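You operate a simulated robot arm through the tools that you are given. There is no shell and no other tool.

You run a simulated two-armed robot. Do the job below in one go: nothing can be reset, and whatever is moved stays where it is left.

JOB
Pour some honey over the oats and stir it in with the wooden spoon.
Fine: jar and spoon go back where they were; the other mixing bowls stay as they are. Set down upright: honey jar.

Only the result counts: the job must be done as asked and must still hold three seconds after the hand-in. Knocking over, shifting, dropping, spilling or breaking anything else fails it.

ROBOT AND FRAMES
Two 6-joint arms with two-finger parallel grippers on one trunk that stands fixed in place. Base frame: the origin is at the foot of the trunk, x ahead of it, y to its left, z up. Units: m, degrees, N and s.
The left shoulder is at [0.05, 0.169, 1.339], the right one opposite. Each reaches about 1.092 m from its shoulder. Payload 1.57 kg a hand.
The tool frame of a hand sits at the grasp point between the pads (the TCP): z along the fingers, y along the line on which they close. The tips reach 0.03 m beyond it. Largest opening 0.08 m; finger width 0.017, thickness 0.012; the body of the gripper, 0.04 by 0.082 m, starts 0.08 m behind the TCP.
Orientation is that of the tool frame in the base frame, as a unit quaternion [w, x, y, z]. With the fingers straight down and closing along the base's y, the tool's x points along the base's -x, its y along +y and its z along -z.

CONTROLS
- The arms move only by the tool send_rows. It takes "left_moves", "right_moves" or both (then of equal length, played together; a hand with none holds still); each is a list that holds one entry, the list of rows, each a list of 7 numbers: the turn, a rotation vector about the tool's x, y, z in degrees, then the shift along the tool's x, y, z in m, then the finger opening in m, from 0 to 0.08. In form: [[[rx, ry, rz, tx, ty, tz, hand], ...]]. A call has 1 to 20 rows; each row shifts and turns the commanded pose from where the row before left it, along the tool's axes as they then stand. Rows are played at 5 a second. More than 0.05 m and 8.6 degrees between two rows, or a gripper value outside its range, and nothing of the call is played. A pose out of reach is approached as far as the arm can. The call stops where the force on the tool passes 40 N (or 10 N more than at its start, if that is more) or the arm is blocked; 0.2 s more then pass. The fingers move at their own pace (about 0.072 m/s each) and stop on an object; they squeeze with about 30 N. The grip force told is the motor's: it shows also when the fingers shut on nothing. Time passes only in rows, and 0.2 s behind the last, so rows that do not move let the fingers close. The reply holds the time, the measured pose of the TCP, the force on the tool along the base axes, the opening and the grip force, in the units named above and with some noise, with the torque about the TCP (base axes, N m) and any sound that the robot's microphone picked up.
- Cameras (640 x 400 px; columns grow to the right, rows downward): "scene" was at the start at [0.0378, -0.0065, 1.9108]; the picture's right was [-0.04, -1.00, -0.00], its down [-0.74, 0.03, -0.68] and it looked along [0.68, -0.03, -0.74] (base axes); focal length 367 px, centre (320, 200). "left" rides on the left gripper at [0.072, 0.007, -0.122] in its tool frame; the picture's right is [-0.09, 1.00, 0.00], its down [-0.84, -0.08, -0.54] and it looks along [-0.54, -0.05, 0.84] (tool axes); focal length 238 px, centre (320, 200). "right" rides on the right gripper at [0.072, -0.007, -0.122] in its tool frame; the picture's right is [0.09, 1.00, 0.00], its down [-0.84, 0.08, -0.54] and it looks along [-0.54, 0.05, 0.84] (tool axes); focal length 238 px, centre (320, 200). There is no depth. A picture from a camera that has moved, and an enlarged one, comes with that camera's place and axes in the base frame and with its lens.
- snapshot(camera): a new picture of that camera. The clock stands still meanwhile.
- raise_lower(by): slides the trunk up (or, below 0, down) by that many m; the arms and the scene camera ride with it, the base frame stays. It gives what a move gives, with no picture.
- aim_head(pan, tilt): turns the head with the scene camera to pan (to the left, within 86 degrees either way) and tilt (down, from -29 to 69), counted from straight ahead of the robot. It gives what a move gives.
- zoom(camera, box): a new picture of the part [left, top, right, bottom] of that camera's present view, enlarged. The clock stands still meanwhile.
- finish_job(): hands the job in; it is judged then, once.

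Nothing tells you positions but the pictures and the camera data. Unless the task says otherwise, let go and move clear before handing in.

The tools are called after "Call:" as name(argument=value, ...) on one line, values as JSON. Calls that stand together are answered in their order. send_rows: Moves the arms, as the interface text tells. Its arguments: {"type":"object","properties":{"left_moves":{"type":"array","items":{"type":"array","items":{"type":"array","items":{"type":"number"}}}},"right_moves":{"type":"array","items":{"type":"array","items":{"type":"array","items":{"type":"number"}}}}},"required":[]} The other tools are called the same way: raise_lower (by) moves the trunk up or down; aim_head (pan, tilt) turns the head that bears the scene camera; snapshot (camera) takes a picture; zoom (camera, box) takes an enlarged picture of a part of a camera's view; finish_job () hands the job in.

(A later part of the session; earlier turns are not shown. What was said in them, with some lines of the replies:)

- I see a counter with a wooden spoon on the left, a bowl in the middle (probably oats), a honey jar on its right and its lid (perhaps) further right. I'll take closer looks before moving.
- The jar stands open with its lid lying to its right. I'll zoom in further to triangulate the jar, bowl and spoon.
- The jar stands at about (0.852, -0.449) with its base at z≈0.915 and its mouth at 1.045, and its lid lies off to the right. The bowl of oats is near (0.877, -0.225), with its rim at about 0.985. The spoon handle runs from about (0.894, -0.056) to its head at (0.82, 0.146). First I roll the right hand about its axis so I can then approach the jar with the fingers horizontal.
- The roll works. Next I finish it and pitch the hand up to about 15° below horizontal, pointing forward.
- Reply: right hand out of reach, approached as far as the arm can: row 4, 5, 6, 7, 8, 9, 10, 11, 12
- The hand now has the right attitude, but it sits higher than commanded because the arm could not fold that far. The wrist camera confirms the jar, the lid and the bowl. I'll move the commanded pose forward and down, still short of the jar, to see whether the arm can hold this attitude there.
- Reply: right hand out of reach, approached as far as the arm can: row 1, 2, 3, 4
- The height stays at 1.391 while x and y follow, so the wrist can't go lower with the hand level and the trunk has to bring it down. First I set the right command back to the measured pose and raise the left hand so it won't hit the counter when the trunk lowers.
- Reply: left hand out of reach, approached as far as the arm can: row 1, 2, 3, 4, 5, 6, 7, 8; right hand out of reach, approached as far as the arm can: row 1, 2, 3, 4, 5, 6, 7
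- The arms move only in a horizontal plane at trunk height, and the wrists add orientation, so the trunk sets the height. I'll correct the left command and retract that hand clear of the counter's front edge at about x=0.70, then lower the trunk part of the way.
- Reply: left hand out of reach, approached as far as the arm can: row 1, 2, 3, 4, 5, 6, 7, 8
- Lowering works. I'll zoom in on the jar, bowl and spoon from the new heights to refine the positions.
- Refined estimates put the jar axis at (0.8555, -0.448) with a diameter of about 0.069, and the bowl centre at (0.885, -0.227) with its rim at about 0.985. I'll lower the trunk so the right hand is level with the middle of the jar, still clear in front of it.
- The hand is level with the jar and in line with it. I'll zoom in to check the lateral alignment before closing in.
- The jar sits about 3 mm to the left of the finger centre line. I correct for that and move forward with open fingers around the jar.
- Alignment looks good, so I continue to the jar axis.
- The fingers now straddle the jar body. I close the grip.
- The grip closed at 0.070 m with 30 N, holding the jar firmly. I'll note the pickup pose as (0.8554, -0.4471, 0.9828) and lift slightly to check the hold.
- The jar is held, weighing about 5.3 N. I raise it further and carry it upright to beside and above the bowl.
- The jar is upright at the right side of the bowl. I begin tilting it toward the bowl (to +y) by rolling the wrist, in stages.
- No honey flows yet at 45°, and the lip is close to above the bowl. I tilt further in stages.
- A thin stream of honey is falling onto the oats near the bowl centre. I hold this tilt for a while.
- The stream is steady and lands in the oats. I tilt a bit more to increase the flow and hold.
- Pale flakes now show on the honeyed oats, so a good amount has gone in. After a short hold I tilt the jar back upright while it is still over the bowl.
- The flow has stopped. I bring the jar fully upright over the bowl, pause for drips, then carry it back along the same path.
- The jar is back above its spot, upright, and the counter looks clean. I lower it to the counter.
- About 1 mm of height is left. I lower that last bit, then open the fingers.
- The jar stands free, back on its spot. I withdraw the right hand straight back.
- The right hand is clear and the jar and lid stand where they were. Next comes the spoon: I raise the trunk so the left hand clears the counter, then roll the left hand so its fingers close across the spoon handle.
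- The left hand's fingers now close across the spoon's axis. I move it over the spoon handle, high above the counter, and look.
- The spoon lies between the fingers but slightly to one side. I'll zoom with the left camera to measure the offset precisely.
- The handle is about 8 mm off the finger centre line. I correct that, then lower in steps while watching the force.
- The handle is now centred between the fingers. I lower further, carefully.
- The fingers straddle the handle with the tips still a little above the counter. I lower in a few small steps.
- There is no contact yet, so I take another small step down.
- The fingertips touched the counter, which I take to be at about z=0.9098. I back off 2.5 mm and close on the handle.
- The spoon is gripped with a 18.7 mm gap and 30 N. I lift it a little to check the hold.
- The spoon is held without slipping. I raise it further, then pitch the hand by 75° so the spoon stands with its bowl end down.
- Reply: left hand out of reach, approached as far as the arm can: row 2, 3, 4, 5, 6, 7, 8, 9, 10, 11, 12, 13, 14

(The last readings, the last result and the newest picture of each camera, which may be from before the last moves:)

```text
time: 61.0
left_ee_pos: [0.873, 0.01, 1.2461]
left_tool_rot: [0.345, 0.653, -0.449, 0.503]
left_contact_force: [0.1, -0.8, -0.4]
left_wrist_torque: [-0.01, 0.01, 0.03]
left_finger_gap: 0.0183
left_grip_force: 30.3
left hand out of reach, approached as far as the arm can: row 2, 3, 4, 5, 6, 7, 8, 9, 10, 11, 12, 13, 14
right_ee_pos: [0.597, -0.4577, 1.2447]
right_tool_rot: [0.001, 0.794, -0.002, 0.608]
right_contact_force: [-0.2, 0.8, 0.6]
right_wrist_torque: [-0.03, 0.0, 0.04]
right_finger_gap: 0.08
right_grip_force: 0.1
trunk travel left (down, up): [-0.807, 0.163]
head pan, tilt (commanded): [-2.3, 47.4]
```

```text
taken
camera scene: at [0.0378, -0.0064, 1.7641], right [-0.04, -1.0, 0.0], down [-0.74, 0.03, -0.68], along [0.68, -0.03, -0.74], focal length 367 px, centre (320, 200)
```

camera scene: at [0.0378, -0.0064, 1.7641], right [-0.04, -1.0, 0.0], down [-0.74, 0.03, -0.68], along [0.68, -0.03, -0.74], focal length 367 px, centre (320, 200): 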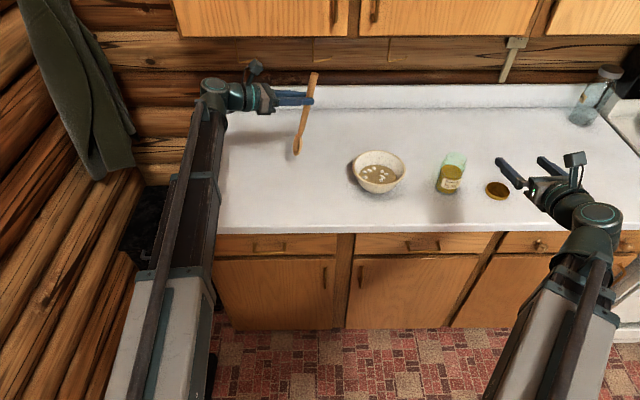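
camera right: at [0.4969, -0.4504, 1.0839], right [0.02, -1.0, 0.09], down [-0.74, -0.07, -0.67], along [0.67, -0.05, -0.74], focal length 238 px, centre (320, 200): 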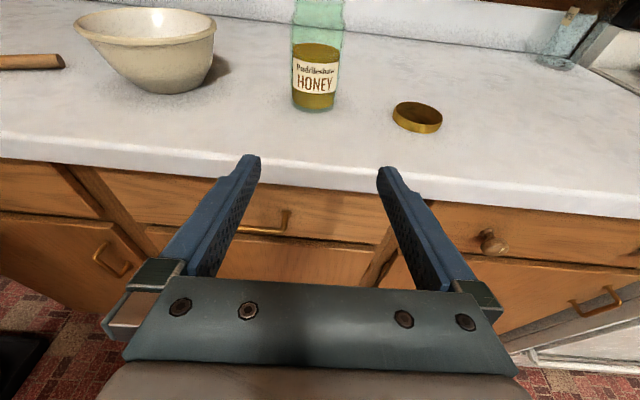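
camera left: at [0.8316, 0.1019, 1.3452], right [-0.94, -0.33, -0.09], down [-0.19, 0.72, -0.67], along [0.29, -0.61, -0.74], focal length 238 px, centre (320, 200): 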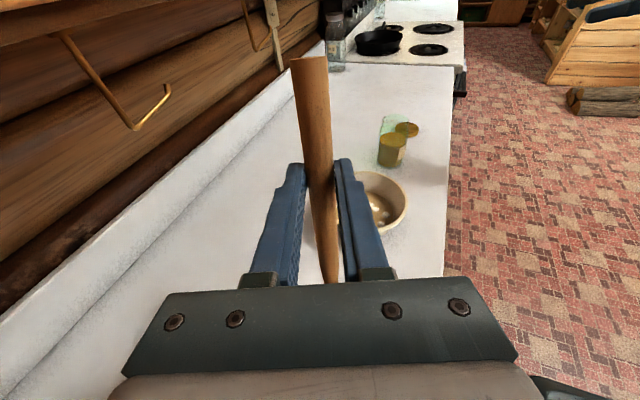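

The spoon now hangs bowl end down. I carry it over the bowl at this height, with the tip well above the rim.

Call:
send_rows(left_moves=[[[0, 0, 0, 0.0072, 0.0082, 0.0269, 0.0], [0, 0, 0, 0.0072, 0.0082, 0.0269, 0.0], [0, 0, 0, 0.0072, 0.0082, 0.0269, 0.0], [0, 0, 0, 0.0072, 0.0082, 0.0269, 0.0], [0, 0, 0, 0.0072, 0.0082, 0.0269, 0.0], [0, 0, 0, 0.0072, 0.0082, 0.0269, 0.0], [0, 0, 0, 0.0072, 0.0082, 0.0269, 0.0], [0, 0, 0, 0.0072, 0.0082, 0.0269, 0.0], [0, 0, 0, 0.0072, 0.0082, 0.0269, 0.0], [0, 0, 0, 0, 0, 0, 0.0]]])

Call:
snapshot(camera="left")

Call:
snapshot(camera="scene")

Call:
zoom(camera="scene", box=[300, 60, 460, 210])

Call:
snapshot(camera="right")

```text
time: 63.2
left_ee_pos: [0.8929, -0.2473, 1.2447]
left_tool_rot: [0.345, 0.654, -0.449, 0.502]
left_contact_force: [-0.8, 0.8, -0.2]
left_wrist_torque: [0.04, 0.0, 0.0]
left_finger_gap: 0.0185
left_grip_force: 30.0
right_ee_pos: [0.5966, -0.4581, 1.2457]
right_tool_rot: [0.0, 0.793, 0.0, 0.609]
right_contact_force: [-0.2, -0.1, 0.3]
right_wrist_torque: [0.01, 0.0, 0.01]
right_finger_gap: 0.0799
right_grip_force: 0.0
trunk travel left (down, up): [-0.807, 0.163]
head pan, tilt (commanded): [-2.3, 47.4]
```

```text
taken
camera left: at [0.8515, -0.1575, 1.345], right [-0.94, -0.33, -0.09], down [-0.19, 0.72, -0.67], along [0.29, -0.61, -0.74], focal length 238 px, centre (320, 200)
```

left: 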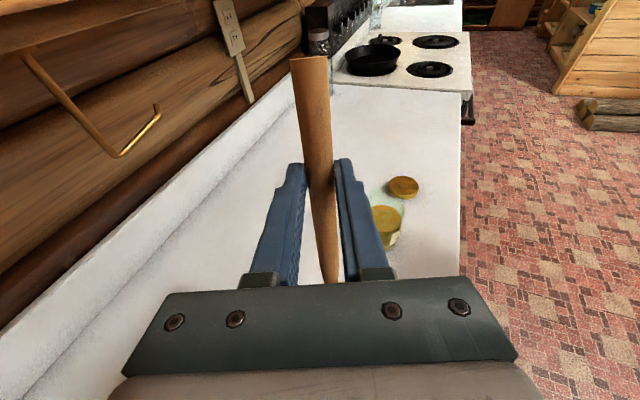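

```text
taken
camera scene: at [0.0377, -0.0062, 1.7641], right [-0.04, -1.0, 0.0], down [-0.74, 0.03, -0.68], along [0.68, -0.03, -0.74], focal length 367 px, centre (320, 200)
```

scene: 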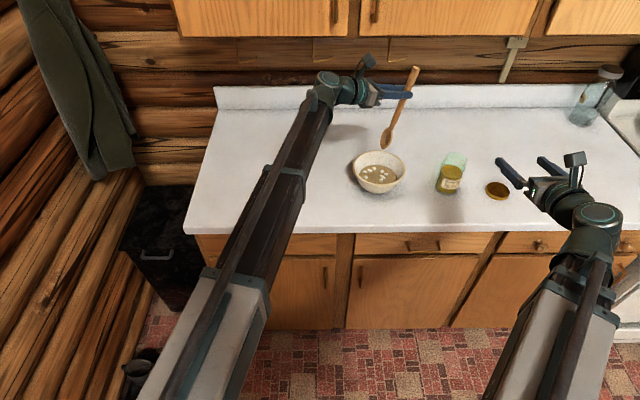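

```text
2.67 times, centred on (380, 135) of scene
camera zoom: at [0.0377, -0.0062, 1.7641], right [-0.04, -1.0, 0.0], down [-0.74, 0.03, -0.68], along [0.68, -0.03, -0.74], focal length 979 px, centre (160, 373)
```

zoom: 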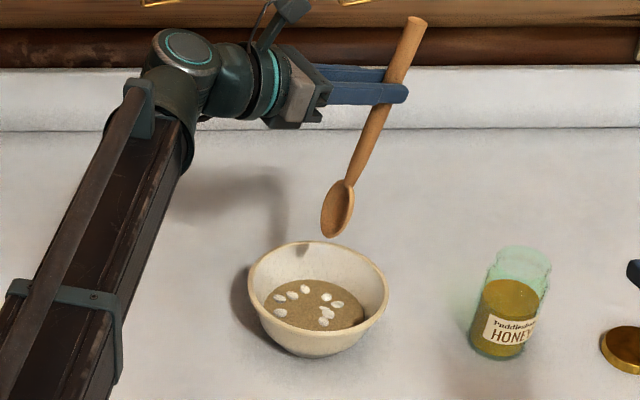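

```text
taken
camera right: at [0.4973, -0.4506, 1.3454], right [0.02, -1.0, 0.09], down [-0.74, -0.07, -0.67], along [0.67, -0.05, -0.74], focal length 238 px, centre (320, 200)
```

right: 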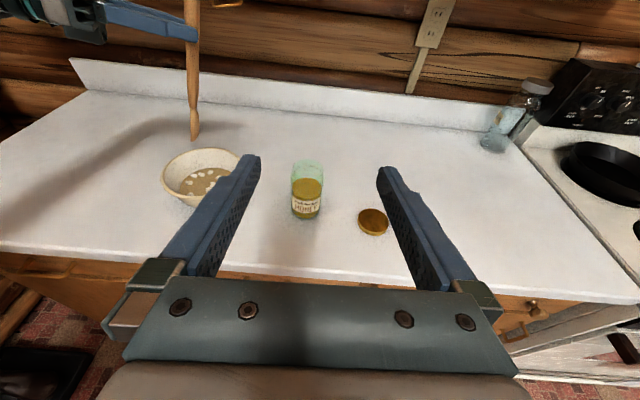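

Triangulation puts the spoon tip at about (0.877, -0.227, 1.065), right over the bowl's middle. I lower it into the bowl in steps.

Call:
raise_lower(by=-0.1)

Call:
zoom(camera="scene", box=[300, 40, 460, 190])

Call:
zoom(camera="right", box=[80, 0, 280, 160])

```text
time: 64.6
left_ee_pos: [0.8924, -0.2468, 1.1449]
left_tool_rot: [0.345, 0.654, -0.449, 0.501]
left_contact_force: [0.1, -0.7, -1.0]
left_wrist_torque: [0.0, 0.0, 0.02]
left_finger_gap: 0.0185
left_grip_force: 30.0
right_ee_pos: [0.5958, -0.4579, 1.1451]
right_tool_rot: [0.001, 0.793, -0.001, 0.61]
right_contact_force: [-0.2, -0.7, -0.1]
right_wrist_torque: [0.01, 0.01, 0.04]
right_finger_gap: 0.0802
right_grip_force: 0.0
trunk travel left (down, up): [-0.707, 0.263]
head pan, tilt (commanded): [-2.3, 47.4]
```

```text
2.67 times, centred on (380, 115) of scene
camera zoom: at [0.0376, -0.0064, 1.6641], right [-0.04, -1.0, 0.0], down [-0.74, 0.03, -0.68], along [0.68, -0.03, -0.74], focal length 979 px, centre (160, 427)
```

zoom: 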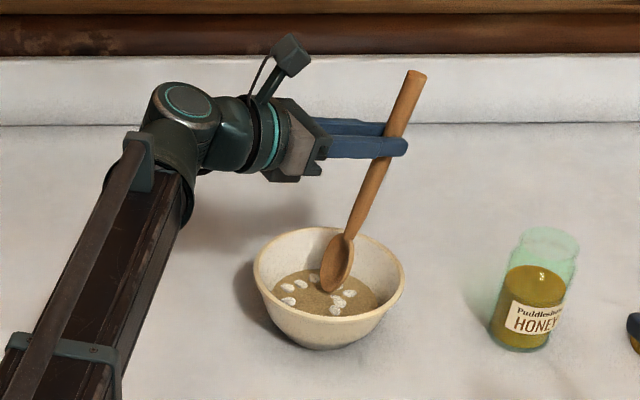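

```text
2.50 times, centred on (180, 80) of right
camera zoom: at [0.4975, -0.4505, 1.2454], right [0.02, -1.0, 0.09], down [-0.74, -0.08, -0.67], along [0.67, -0.05, -0.74], focal length 596 px, centre (670, 500)
```

zoom: 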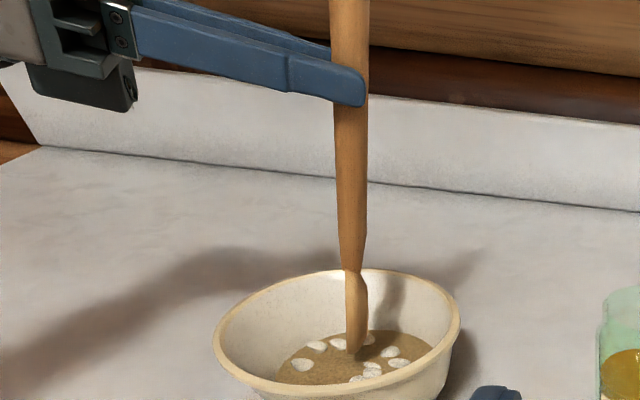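

The spoon is inside the bowl, clear of the rim and just above the oats. I lower it into the oats, watching the force.

Call:
raise_lower(by=-0.028)

Call:
raise_lower(by=-0.005)

Call:
zoom(camera="scene", box=[320, 60, 440, 170])

Call:
zoom(camera="right", box=[80, 0, 280, 160])

```text
time: 65.3
left_ee_pos: [0.8931, -0.2484, 1.1155]
left_tool_rot: [0.345, 0.653, -0.449, 0.502]
left_contact_force: [-0.2, 1.6, -0.6]
left_wrist_torque: [-0.04, 0.01, -0.02]
left_finger_gap: 0.0183
left_grip_force: 29.9
right_ee_pos: [0.5965, -0.4571, 1.117]
right_tool_rot: [0.001, 0.793, -0.001, 0.609]
right_contact_force: [0.2, 0.0, 0.2]
right_wrist_torque: [-0.01, 0.0, -0.01]
right_finger_gap: 0.0797
right_grip_force: 0.0
trunk travel left (down, up): [-0.679, 0.291]
head pan, tilt (commanded): [-2.3, 47.4]
```

```text
time: 65.8
left_ee_pos: [0.8933, -0.2484, 1.1118]
left_tool_rot: [0.345, 0.654, -0.449, 0.502]
left_contact_force: [0.3, 0.3, 0.0]
left_wrist_torque: [0.01, 0.02, -0.03]
left_finger_gap: 0.0186
left_grip_force: 30.2
right_ee_pos: [0.5963, -0.4576, 1.1127]
right_tool_rot: [0.001, 0.794, -0.002, 0.609]
right_contact_force: [1.5, 0.1, 0.1]
right_wrist_torque: [0.04, 0.09, -0.03]
right_finger_gap: 0.0802
right_grip_force: 0.1
trunk travel left (down, up): [-0.674, 0.296]
head pan, tilt (commanded): [-2.3, 47.4]
```

```text
3.64 times, centred on (380, 115) of scene
camera zoom: at [0.0377, -0.0064, 1.6311], right [-0.04, -1.0, 0.0], down [-0.74, 0.03, -0.68], along [0.68, -0.03, -0.74], focal length 1335 px, centre (102, 509)
```

zoom: 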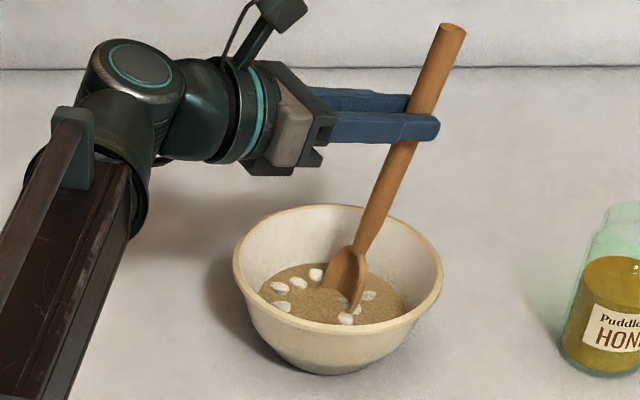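

```text
2.50 times, centred on (180, 80) of right
camera zoom: at [0.4975, -0.4505, 1.2123], right [0.02, -1.0, 0.09], down [-0.74, -0.08, -0.67], along [0.67, -0.05, -0.74], focal length 596 px, centre (670, 500)
```

zoom: 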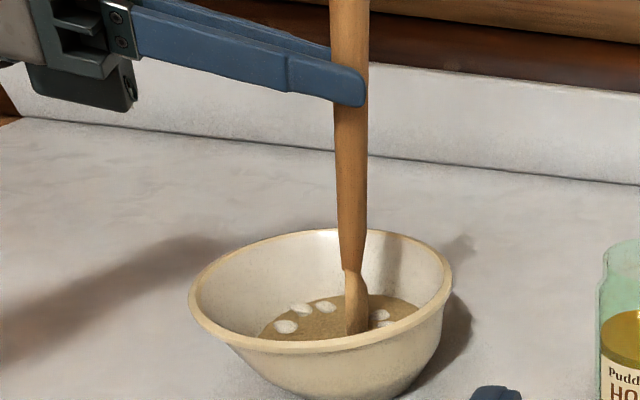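

The spoon's bowl is in the oats with no contact force. I go 3 mm deeper, then make one gentle stirring loop and check.

Call:
raise_lower(by=-0.003)

Call:
send_rows(left_moves=[[[0, 0, 0, 0.0036, 0, 0.0135, 0.0], [0, 0, 0, 0.0036, 0, 0.0135, 0.0], [0, 0, 0, -0.0017, 0.0141, -0.0063, 0.0], [0, 0, 0, -0.0043, 0.0075, -0.016, 0.0], [0, 0, 0, -0.0049, -0.0026, -0.0182, 0.0], [0, 0, 0, -0.0032, -0.0115, -0.0119, 0.0], [0, 0, 0, 0, -0.015, 0, 0.0], [0, 0, 0, 0.0032, -0.0115, 0.0119, 0.0], [0, 0, 0, 0.0049, -0.0026, 0.0182, 0.0], [0, 0, 0, 0.0043, 0.0075, 0.016, 0.0], [0, 0, 0, 0.0017, 0.0141, 0.0063, 0.0]]])

Call:
zoom(camera="scene", box=[320, 60, 440, 170])

Call:
zoom(camera="right", box=[80, 0, 280, 160])

```text
time: 66.4
left_ee_pos: [0.8928, -0.2488, 1.1082]
left_tool_rot: [0.345, 0.654, -0.449, 0.502]
left_contact_force: [0.0, 0.0, -0.6]
left_wrist_torque: [-0.01, -0.01, -0.01]
left_finger_gap: 0.0186
left_grip_force: 29.8
right_ee_pos: [0.5958, -0.4581, 1.1086]
right_tool_rot: [0.001, 0.793, -0.001, 0.609]
right_contact_force: [-0.4, -0.5, 0.4]
right_wrist_torque: [0.02, 0.01, -0.01]
right_finger_gap: 0.0799
right_grip_force: 0.0
trunk travel left (down, up): [-0.671, 0.299]
head pan, tilt (commanded): [-2.3, 47.4]
```

```text
time: 68.8
left_ee_pos: [0.9019, -0.2741, 1.1096]
left_tool_rot: [0.344, 0.654, -0.45, 0.501]
left_contact_force: [0.4, 0.5, -0.3]
left_wrist_torque: [0.03, -0.02, 0.0]
left_finger_gap: 0.0186
left_grip_force: 30.3
right_ee_pos: [0.5966, -0.4582, 1.1094]
right_tool_rot: [0.001, 0.793, -0.002, 0.609]
right_contact_force: [0.1, -0.3, 0.4]
right_wrist_torque: [0.0, 0.01, 0.01]
right_finger_gap: 0.0801
right_grip_force: 0.0
trunk travel left (down, up): [-0.671, 0.299]
head pan, tilt (commanded): [-2.3, 47.4]
```

```text
3.64 times, centred on (380, 115) of scene
camera zoom: at [0.0375, -0.0064, 1.6281], right [-0.04, -1.0, 0.0], down [-0.74, 0.03, -0.68], along [0.68, -0.03, -0.74], focal length 1335 px, centre (102, 509)
```

zoom: 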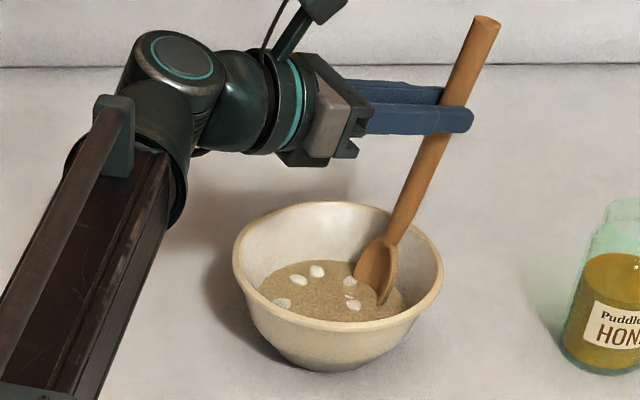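

```text
2.50 times, centred on (180, 80) of right
camera zoom: at [0.4972, -0.4507, 1.2094], right [0.02, -1.0, 0.09], down [-0.74, -0.07, -0.67], along [0.67, -0.05, -0.74], focal length 596 px, centre (670, 500)
```

zoom: 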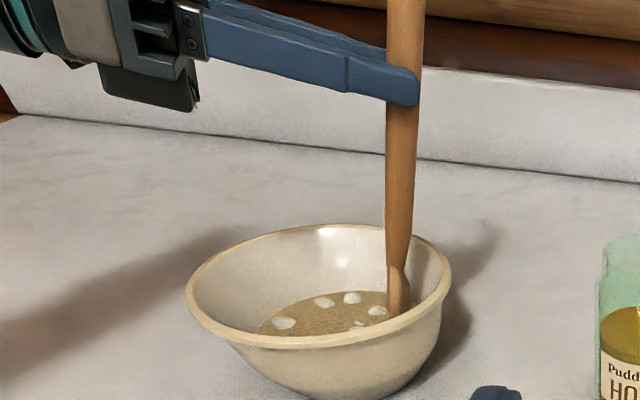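

The flakes are moving with no force and the bowl has stayed put. I continue with more loops.

Call:
send_rows(left_moves=[[[0, 0, 0, -0.001, 0, -0.0039, 0.0], [0, 0, 0, -0.0017, 0.0141, -0.0063, 0.0], [0, 0, 0, -0.0043, 0.0075, -0.016, 0.0], [0, 0, 0, -0.0049, -0.0026, -0.0182, 0.0], [0, 0, 0, -0.0032, -0.0115, -0.0119, 0.0], [0, 0, 0, 0, -0.015, 0, 0.0], [0, 0, 0, 0.0032, -0.0115, 0.0119, 0.0], [0, 0, 0, 0.0049, -0.0026, 0.0182, 0.0], [0, 0, 0, 0.0043, 0.0075, 0.016, 0.0], [0, 0, 0, 0.0017, 0.0141, 0.0063, 0.0], [0, 0, 0, -0.0017, 0.0141, -0.0063, 0.0], [0, 0, 0, -0.0043, 0.0075, -0.016, 0.0], [0, 0, 0, -0.0049, -0.0026, -0.0182, 0.0], [0, 0, 0, -0.0032, -0.0115, -0.0119, 0.0], [0, 0, 0, 0, -0.015, 0, 0.0], [0, 0, 0, 0.0032, -0.0115, 0.0119, 0.0], [0, 0, 0, 0.0049, -0.0026, 0.0182, 0.0], [0, 0, 0, 0.0043, 0.0075, 0.016, 0.0], [0, 0, 0, 0.0017, 0.0141, 0.0063, 0.0]]])

Call:
zoom(camera="scene", box=[320, 60, 440, 170])

Call:
zoom(camera="right", box=[80, 0, 280, 160])

```text
time: 72.8
left_ee_pos: [0.8999, -0.2727, 1.1087]
left_tool_rot: [0.345, 0.654, -0.45, 0.501]
left_contact_force: [-0.3, -0.4, -0.5]
left_wrist_torque: [0.01, 0.04, 0.0]
left_finger_gap: 0.0187
left_grip_force: 30.9
right_ee_pos: [0.5953, -0.4578, 1.1088]
right_tool_rot: [0.0, 0.793, 0.0, 0.609]
right_contact_force: [0.0, 0.4, 0.2]
right_wrist_torque: [0.0, 0.01, -0.03]
right_finger_gap: 0.08
right_grip_force: 0.1
trunk travel left (down, up): [-0.671, 0.299]
head pan, tilt (commanded): [-2.3, 47.4]
```

```text
3.64 times, centred on (380, 115) of scene
camera zoom: at [0.0376, -0.0064, 1.6281], right [-0.04, -1.0, 0.0], down [-0.74, 0.03, -0.68], along [0.68, -0.03, -0.74], focal length 1335 px, centre (102, 509)
```

zoom: 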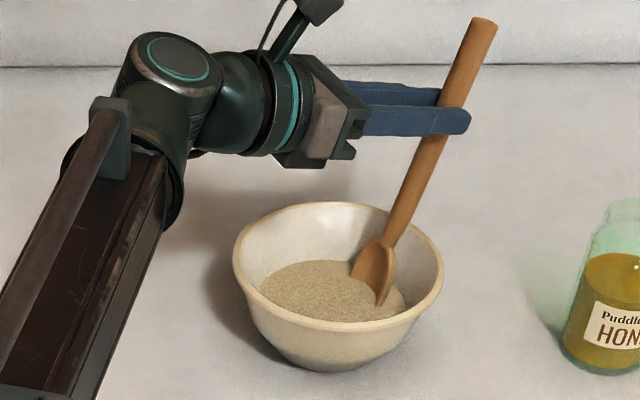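

```text
2.50 times, centred on (180, 80) of right
camera zoom: at [0.4974, -0.4506, 1.2094], right [0.02, -1.0, 0.09], down [-0.74, -0.08, -0.67], along [0.67, -0.05, -0.74], focal length 596 px, centre (670, 500)
```

zoom: 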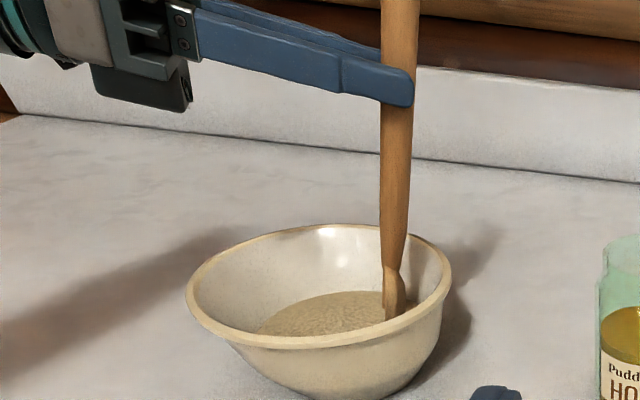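

The mixture now looks uniform. I do two more loops to be sure, ending with the spoon back in the middle.

Call:
send_rows(left_moves=[[[0, 0, 0, -0.0017, 0.0141, -0.0063, 0.0], [0, 0, 0, -0.0043, 0.0075, -0.016, 0.0], [0, 0, 0, -0.0049, -0.0026, -0.0182, 0.0], [0, 0, 0, -0.0032, -0.0115, -0.0119, 0.0], [0, 0, 0, 0, -0.015, 0, 0.0], [0, 0, 0, 0.0032, -0.0115, 0.0119, 0.0], [0, 0, 0, 0.0049, -0.0026, 0.0182, 0.0], [0, 0, 0, 0.0043, 0.0075, 0.016, 0.0], [0, 0, 0, 0.0017, 0.0141, 0.0063, 0.0], [0, 0, 0, -0.0017, 0.0141, -0.0063, 0.0], [0, 0, 0, -0.0043, 0.0075, -0.016, 0.0], [0, 0, 0, -0.0049, -0.0026, -0.0182, 0.0], [0, 0, 0, -0.0032, -0.0115, -0.0119, 0.0], [0, 0, 0, 0, -0.015, 0, 0.0], [0, 0, 0, 0.0032, -0.0115, 0.0119, 0.0], [0, 0, 0, 0.0049, -0.0026, 0.0182, 0.0], [0, 0, 0, 0.0043, 0.0075, 0.016, 0.0], [0, 0, 0, 0.0017, 0.0141, 0.0063, 0.0], [0, 0, 0, -0.0036, 0, -0.0135, 0.0], [0, 0, 0, -0.0026, 0, -0.0096, 0.0]]])

Call:
zoom(camera="scene", box=[320, 60, 440, 170])

```text
time: 77.0
left_ee_pos: [0.892, -0.246, 1.1078]
left_tool_rot: [0.344, 0.654, -0.449, 0.502]
left_contact_force: [0.6, -0.3, -0.2]
left_wrist_torque: [0.0, 0.01, -0.02]
left_finger_gap: 0.0186
left_grip_force: 30.0
right_ee_pos: [0.5956, -0.4579, 1.1092]
right_tool_rot: [0.0, 0.793, -0.001, 0.609]
right_contact_force: [-0.6, -0.7, -0.4]
right_wrist_torque: [0.01, -0.05, 0.01]
right_finger_gap: 0.0801
right_grip_force: 0.1
trunk travel left (down, up): [-0.671, 0.299]
head pan, tilt (commanded): [-2.3, 47.4]
```

```text
3.64 times, centred on (380, 115) of scene
camera zoom: at [0.0377, -0.0062, 1.6281], right [-0.04, -1.0, 0.0], down [-0.74, 0.03, -0.68], along [0.68, -0.03, -0.74], focal length 1335 px, centre (102, 509)
```

zoom: 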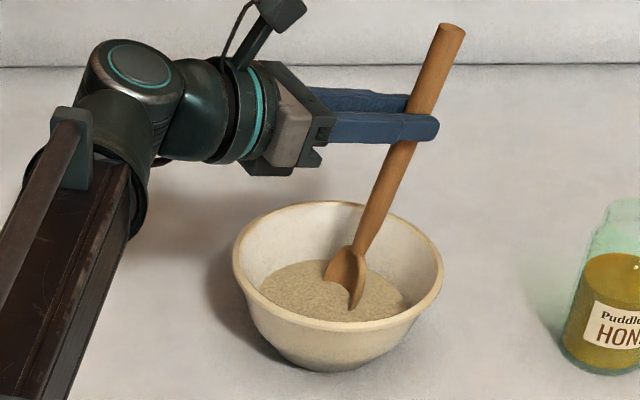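

The oats and honey are evenly mixed. I raise the spoon straight up out of the bowl and pause there.

Call:
raise_lower(by=0.136)

Call:
send_rows(left_moves=[[[0, 0, 0, 0, 0, 0, 0.0], [0, 0, 0, 0, 0, 0, 0.0], [0, 0, 0, 0, 0, 0, 0.0], [0, 0, 0, 0, 0, 0, 0.0], [0, 0, 0, 0, 0, 0, 0.0]]])

Call:
zoom(camera="scene", box=[300, 60, 460, 210])

Call:
snapshot(camera="left")

```text
time: 78.6
left_ee_pos: [0.8921, -0.2487, 1.2438]
left_tool_rot: [0.345, 0.654, -0.45, 0.501]
left_contact_force: [-0.1, 0.5, -1.4]
left_wrist_torque: [0.01, -0.03, -0.03]
left_finger_gap: 0.0186
left_grip_force: 29.8
right_ee_pos: [0.5976, -0.4575, 1.2449]
right_tool_rot: [0.001, 0.793, -0.001, 0.609]
right_contact_force: [-0.1, 0.5, -0.2]
right_wrist_torque: [-0.01, 0.01, 0.0]
right_finger_gap: 0.0799
right_grip_force: 0.0
trunk travel left (down, up): [-0.807, 0.163]
head pan, tilt (commanded): [-2.3, 47.4]
```

```text
time: 79.8
left_ee_pos: [0.8936, -0.2485, 1.2455]
left_tool_rot: [0.345, 0.654, -0.449, 0.502]
left_contact_force: [-0.1, -0.2, -0.6]
left_wrist_torque: [-0.04, -0.03, 0.03]
left_finger_gap: 0.0185
left_grip_force: 30.5
right_ee_pos: [0.5969, -0.4583, 1.2458]
right_tool_rot: [0.001, 0.793, -0.001, 0.61]
right_contact_force: [-0.1, 0.2, 0.1]
right_wrist_torque: [-0.01, 0.02, 0.03]
right_finger_gap: 0.0801
right_grip_force: 0.0
trunk travel left (down, up): [-0.807, 0.163]
head pan, tilt (commanded): [-2.3, 47.4]
```

```text
2.67 times, centred on (380, 135) of scene
camera zoom: at [0.0378, -0.0065, 1.7641], right [-0.04, -1.0, 0.0], down [-0.74, 0.03, -0.68], along [0.68, -0.03, -0.74], focal length 979 px, centre (160, 373)
```

zoom: 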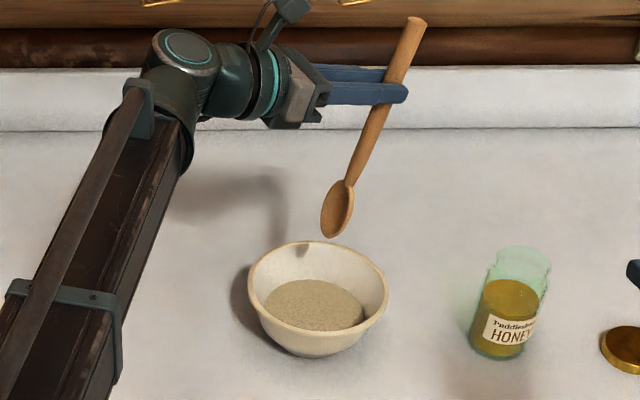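

```text
taken
camera left: at [0.8513, -0.1574, 1.3451], right [-0.94, -0.33, -0.09], down [-0.19, 0.72, -0.67], along [0.29, -0.61, -0.74], focal length 238 px, centre (320, 200)
```

left: 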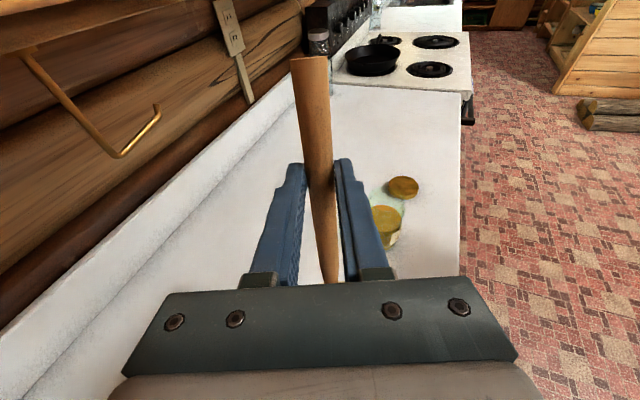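

The spoon is clean out, the mix looks uniform and the bowl has not moved. I retrace my path back over the spoon's place.

Call:
send_rows(left_moves=[[[0, 0, 0, -0.0072, -0.0082, -0.0269, 0.0], [0, 0, 0, -0.0072, -0.0082, -0.0269, 0.0], [0, 0, 0, -0.0072, -0.0082, -0.0269, 0.0], [0, 0, 0, -0.0072, -0.0082, -0.0269, 0.0], [0, 0, 0, -0.0072, -0.0082, -0.0269, 0.0], [0, 0, 0, -0.0072, -0.0082, -0.0269, 0.0], [0, 0, 0, -0.0072, -0.0082, -0.0269, 0.0], [0, 0, 0, -0.0072, -0.0082, -0.0269, 0.0], [0, 0, 0, -0.0072, -0.0082, -0.0269, 0.0], [0, 0, 0, 0, 0, 0, 0.0]]])

Call:
send_rows(left_moves=[[[0, 0, 0, -0.0391, 0, 0.0105, 0.0], [0, 0, 0, -0.0391, 0, 0.0105, 0.0], [0, 0, 0, -0.0391, 0, 0.0105, 0.0], [0, 0, 0, -0.0391, 0, 0.0105, 0.0], [0, -7.5, 0, 0, 0, 0, 0.0], [0, -7.5, 0, 0, 0, 0, 0.0], [0, -7.5, 0, 0, 0, 0, 0.0], [0, -7.5, 0, 0, 0, 0, 0.0], [0, -7.5, 0, 0, 0, 0, 0.0], [0, -7.5, 0, 0, 0, 0, 0.0], [0, -7.5, 0, 0, 0, 0, 0.0], [0, -7.5, 0, 0, 0, 0, 0.0], [0, -7.5, 0, 0, 0, 0, 0.0], [0, -7.5, 0, 0, 0, 0, 0.0], [0, 0, 0, 0, 0, 0, 0.0]]])

Call:
snapshot(camera="left")

Call:
snapshot(camera="scene")

```text
time: 82.0
left_ee_pos: [0.8725, 0.0121, 1.2455]
left_tool_rot: [0.345, 0.653, -0.45, 0.501]
left_contact_force: [0.1, 0.8, -1.1]
left_wrist_torque: [-0.01, 0.02, -0.04]
left_finger_gap: 0.0187
left_grip_force: 29.5
right_ee_pos: [0.5986, -0.4578, 1.2439]
right_tool_rot: [0.0, 0.794, -0.001, 0.609]
right_contact_force: [0.2, 1.2, 0.5]
right_wrist_torque: [0.02, 0.0, 0.02]
right_finger_gap: 0.0801
right_grip_force: 0.1
trunk travel left (down, up): [-0.807, 0.163]
head pan, tilt (commanded): [-2.3, 47.4]
```

```text
time: 85.2
left_ee_pos: [0.8733, 0.012, 1.0825]
left_tool_rot: [0.0, 0.824, -0.567, 0.0]
left_contact_force: [0.3, 0.0, -1.2]
left_wrist_torque: [-0.03, 0.0, 0.03]
left_finger_gap: 0.0186
left_grip_force: 30.6
left hand out of reach, approached as far as the arm can: row 1, 2, 3, 4, 5, 6, 7, 8, 9, 10, 11, 12, 13
right_ee_pos: [0.5965, -0.4577, 1.2447]
right_tool_rot: [0.001, 0.793, -0.002, 0.609]
right_contact_force: [-0.7, 0.6, -0.5]
right_wrist_torque: [-0.01, 0.01, 0.0]
right_finger_gap: 0.0799
right_grip_force: 0.1
trunk travel left (down, up): [-0.807, 0.163]
head pan, tilt (commanded): [-2.3, 47.4]
```

```text
taken
camera left: at [0.8933, -0.0578, 1.2027], right [-0.96, -0.27, 0.0], down [-0.23, 0.81, 0.54], along [-0.15, 0.52, -0.84], focal length 238 px, centre (320, 200)
```

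left: 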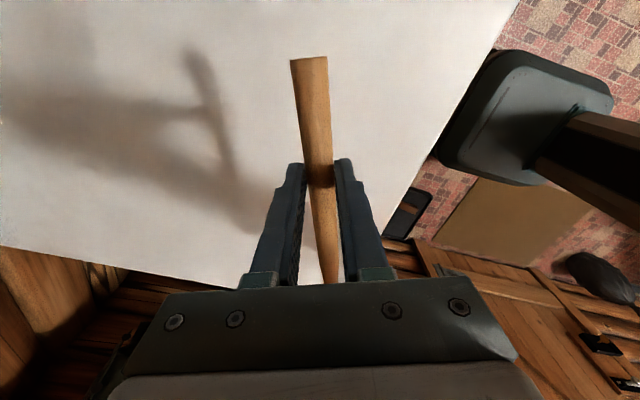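

```text
taken
camera scene: at [0.0377, -0.0062, 1.7641], right [-0.04, -1.0, 0.0], down [-0.74, 0.03, -0.68], along [0.68, -0.03, -0.74], focal length 367 px, centre (320, 200)
```

scene: 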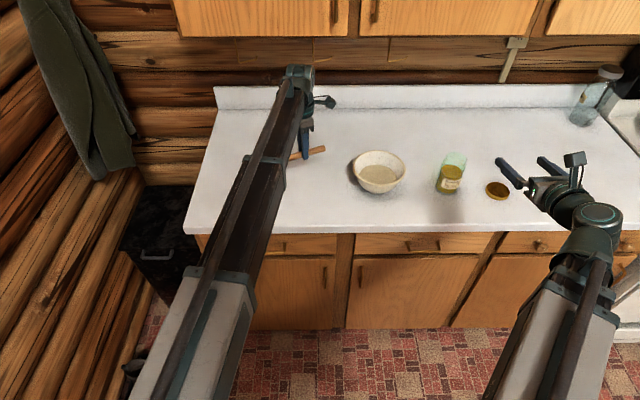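

The hand is back in the pickup pose above the spoon's place. I lower it to the counter.

Call:
raise_lower(by=-0.134)

Call:
raise_lower(by=-0.0055)

Call:
zoom(camera="scene", box=[260, 90, 360, 180])

Call:
snapshot(camera="left")

```text
time: 86.8
left_ee_pos: [0.874, 0.0091, 0.9468]
left_tool_rot: [0.0, 0.823, -0.567, -0.001]
left_contact_force: [-0.1, -0.8, 0.1]
left_wrist_torque: [0.0, -0.02, 0.01]
left_finger_gap: 0.0187
left_grip_force: 30.3
right_ee_pos: [0.5961, -0.4566, 1.1112]
right_tool_rot: [0.001, 0.793, -0.001, 0.609]
right_contact_force: [-0.5, -0.2, 0.3]
right_wrist_torque: [0.01, 0.03, 0.0]
right_finger_gap: 0.0797
right_grip_force: 0.1
trunk travel left (down, up): [-0.673, 0.297]
head pan, tilt (commanded): [-2.3, 47.4]
```

```text
time: 87.4
left_ee_pos: [0.8726, 0.0104, 0.9418]
left_tool_rot: [0.0, 0.824, -0.567, 0.0]
left_contact_force: [-0.1, 0.6, -0.3]
left_wrist_torque: [0.06, -0.05, 0.02]
left_finger_gap: 0.0184
left_grip_force: 29.9
right_ee_pos: [0.5966, -0.4582, 1.1063]
right_tool_rot: [0.001, 0.793, -0.002, 0.609]
right_contact_force: [-0.2, -2.0, 0.0]
right_wrist_torque: [0.02, 0.0, 0.03]
right_finger_gap: 0.08
right_grip_force: 0.0
trunk travel left (down, up): [-0.668, 0.302]
head pan, tilt (commanded): [-2.3, 47.4]
```

```text
4.44 times, centred on (310, 135) of scene
camera zoom: at [0.0374, -0.0067, 1.6246], right [-0.04, -1.0, 0.0], down [-0.74, 0.03, -0.68], along [0.68, -0.03, -0.74], focal length 1631 px, centre (364, 489)
```

zoom: 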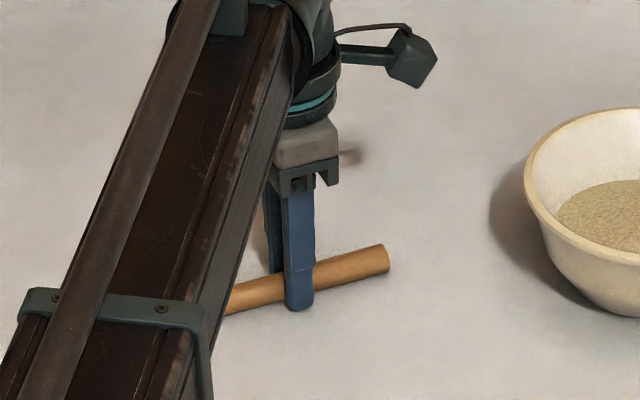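

```text
taken
camera left: at [0.8932, -0.0582, 1.0636], right [-0.96, -0.27, 0.0], down [-0.23, 0.81, 0.54], along [-0.15, 0.52, -0.84], focal length 238 px, centre (320, 200)
```

left: 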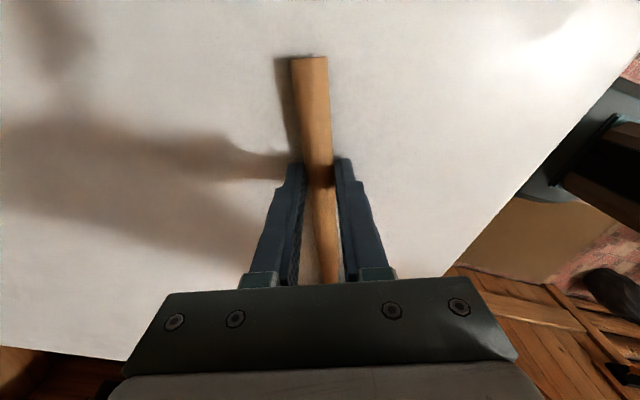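

The view matches the pickup view, with the spoon on the counter. I open the fingers gently, then rise.

Call:
send_rows(left_moves=[[[0, 0, 0, 0, 0, 0, 0.022], [0, 0, 0, 0, 0, 0, 0.03], [0, 0, 0, 0, 0, 0, 0.045], [0, 0, 0, 0, 0, 0, 0.06], [0, 0, 0, 0, 0, 0, 0.08], [0, 0, 0, 0, 0, 0, 0.08], [0, 0, 0, 0, 0, 0, 0.08]]])

Call:
raise_lower(by=0.06)

Call:
snapshot(camera="left")

Call:
zoom(camera="scene", box=[260, 90, 360, 180])

```text
time: 89.0
left_ee_pos: [0.8728, 0.0113, 0.9449]
left_tool_rot: [0.001, 0.824, -0.567, 0.0]
left_contact_force: [-0.4, 0.1, 0.4]
left_wrist_torque: [0.03, 0.01, 0.02]
left_finger_gap: 0.08
left_grip_force: 0.0
right_ee_pos: [0.5971, -0.4573, 1.1067]
right_tool_rot: [0.001, 0.793, -0.001, 0.609]
right_contact_force: [0.2, 0.5, 0.3]
right_wrist_torque: [-0.05, -0.02, 0.01]
right_finger_gap: 0.0798
right_grip_force: 0.1
trunk travel left (down, up): [-0.668, 0.302]
head pan, tilt (commanded): [-2.3, 47.4]
```

```text
time: 90.0
left_ee_pos: [0.8741, 0.0101, 1.0029]
left_tool_rot: [0.0, 0.824, -0.567, 0.0]
left_contact_force: [0.3, 0.1, 0.4]
left_wrist_torque: [0.02, -0.03, 0.05]
left_finger_gap: 0.0799
left_grip_force: 0.1
right_ee_pos: [0.5967, -0.4572, 1.1652]
right_tool_rot: [0.0, 0.793, -0.001, 0.609]
right_contact_force: [-0.4, -0.6, -0.8]
right_wrist_torque: [-0.01, 0.01, 0.01]
right_finger_gap: 0.0802
right_grip_force: 0.1
trunk travel left (down, up): [-0.728, 0.242]
head pan, tilt (commanded): [-2.3, 47.4]
```

```text
taken
camera left: at [0.8936, -0.0581, 1.1233], right [-0.96, -0.27, 0.0], down [-0.23, 0.81, 0.54], along [-0.15, 0.52, -0.84], focal length 238 px, centre (320, 200)
```

left: 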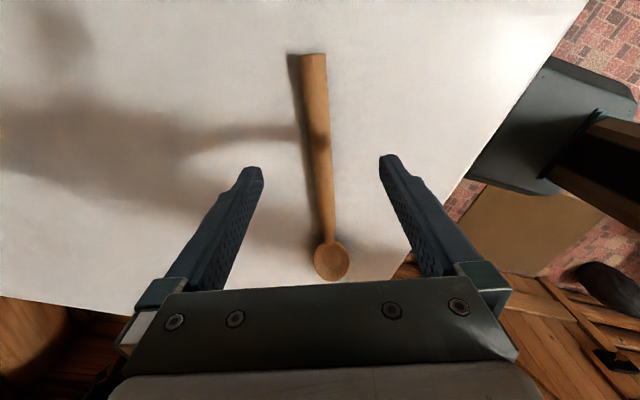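

```text
4.44 times, centred on (310, 135) of scene
camera zoom: at [0.0379, -0.0065, 1.6846], right [-0.04, -1.0, 0.0], down [-0.74, 0.03, -0.68], along [0.68, -0.03, -0.74], focal length 1631 px, centre (364, 489)
```

zoom: 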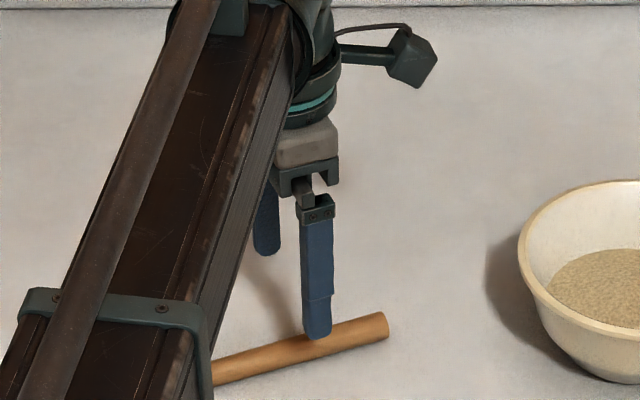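

The spoon lies back in its place, released. I raise the trunk and retract the left hand, then check the whole scene.

Call:
raise_lower(by=0.1)

Call:
send_rows(left_moves=[[[0, 0, 0, -0.0221, 0.029, 0, 0.08], [0, 0, 0, -0.0221, 0.029, 0, 0.08], [0, 0, 0, -0.0221, 0.029, 0, 0.08], [0, 0, 0, -0.0221, 0.029, 0, 0.08], [0, 0, 0, -0.0221, 0.029, 0, 0.08], [0, 0, 0, -0.0221, 0.029, 0, 0.08], [0, 0, 0, -0.0221, 0.029, 0, 0.08], [0, 0, 0, -0.0221, 0.029, 0, 0.08], [0, 0, 0, -0.0221, 0.029, 0, 0.08], [0, 0, 0, -0.0221, 0.029, 0, 0.08]]])

Call:
snapshot(camera="scene")

Call:
zoom(camera="scene", box=[320, 130, 520, 230])

Call:
snapshot(camera="right")

```text
time: 91.3
left_ee_pos: [0.8746, 0.0117, 1.1013]
left_tool_rot: [0.0, 0.825, -0.565, 0.0]
left_contact_force: [0.2, 0.1, -0.3]
left_wrist_torque: [0.01, 0.02, 0.0]
left_finger_gap: 0.0801
left_grip_force: 0.0
right_ee_pos: [0.5971, -0.4576, 1.2666]
right_tool_rot: [0.001, 0.794, -0.001, 0.608]
right_contact_force: [-0.6, 0.3, 0.0]
right_wrist_torque: [0.01, -0.03, -0.01]
right_finger_gap: 0.08
right_grip_force: 0.1
trunk travel left (down, up): [-0.828, 0.142]
head pan, tilt (commanded): [-2.3, 47.4]
```

```text
time: 93.5
left_ee_pos: [0.5206, 0.1142, 1.1024]
left_tool_rot: [0.0, 0.824, -0.566, 0.0]
left_contact_force: [-0.7, 0.3, -1.3]
left_wrist_torque: [-0.07, -0.04, -0.01]
left_finger_gap: 0.0799
left_grip_force: 0.0
right_ee_pos: [0.5959, -0.4579, 1.2667]
right_tool_rot: [-0.001, 0.793, 0.0, 0.61]
right_contact_force: [0.5, 0.5, -0.5]
right_wrist_torque: [0.0, 0.05, -0.02]
right_finger_gap: 0.0799
right_grip_force: 0.1
trunk travel left (down, up): [-0.828, 0.142]
head pan, tilt (commanded): [-2.3, 47.4]
```

```text
taken
camera scene: at [0.037, -0.0063, 1.7846], right [-0.04, -1.0, 0.0], down [-0.73, 0.03, -0.68], along [0.68, -0.03, -0.74], focal length 367 px, centre (320, 200)
```

scene: 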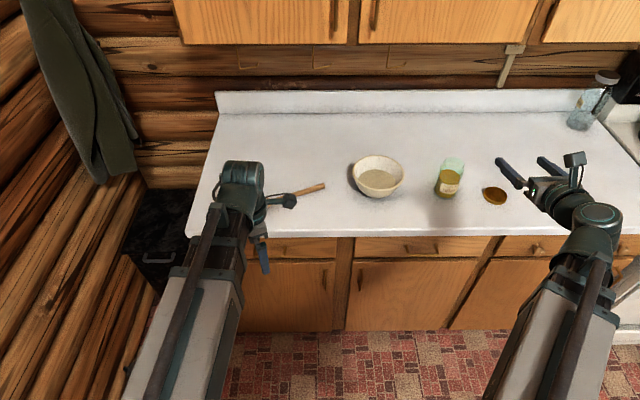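

```text
3.20 times, centred on (420, 180) of scene
camera zoom: at [0.037, -0.0063, 1.7846], right [-0.04, -1.0, 0.0], down [-0.73, 0.03, -0.68], along [0.68, -0.03, -0.74], focal length 1174 px, centre (0, 264)
```

zoom: 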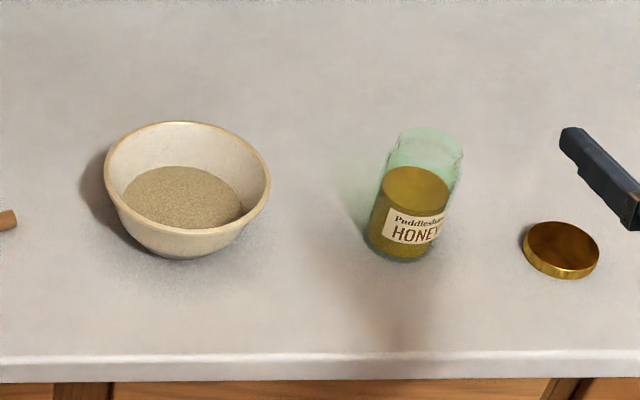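

```text
taken
camera right: at [0.4969, -0.4505, 1.3661], right [0.02, -1.0, 0.09], down [-0.74, -0.08, -0.67], along [0.67, -0.05, -0.74], focal length 238 px, centre (320, 200)
```

right: 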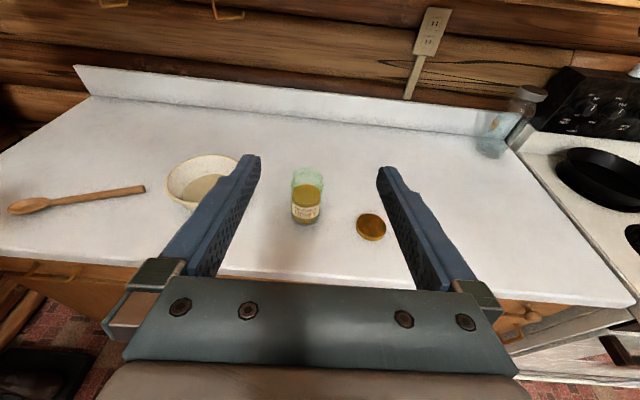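

The honey is poured and stirred evenly into the oats. The jar stands upright on its spot, the spoon lies where it was, and the bowl and lid are undisturbed. The counter is clean and both hands are empty and clear, so I hand the job in.

Call:
finish_job()

```text
The job is handed in.
```

The job is done and handed in: I poured honey over the oats and stirred it in with the wooden spoon until the mix looked even.

- **Honey jar:** it stands upright on its original spot, and I saw no spills on the counter.
- **Spoon:** it lies back where it was.
- **Everything else:** the bowl of oats and the jar's lid stayed where they were. I saw no other mixing bowls and touched none.

Both hands are empty and clear of the counter. The hand-in reply only confirmed receipt, so I don't have the judged result.
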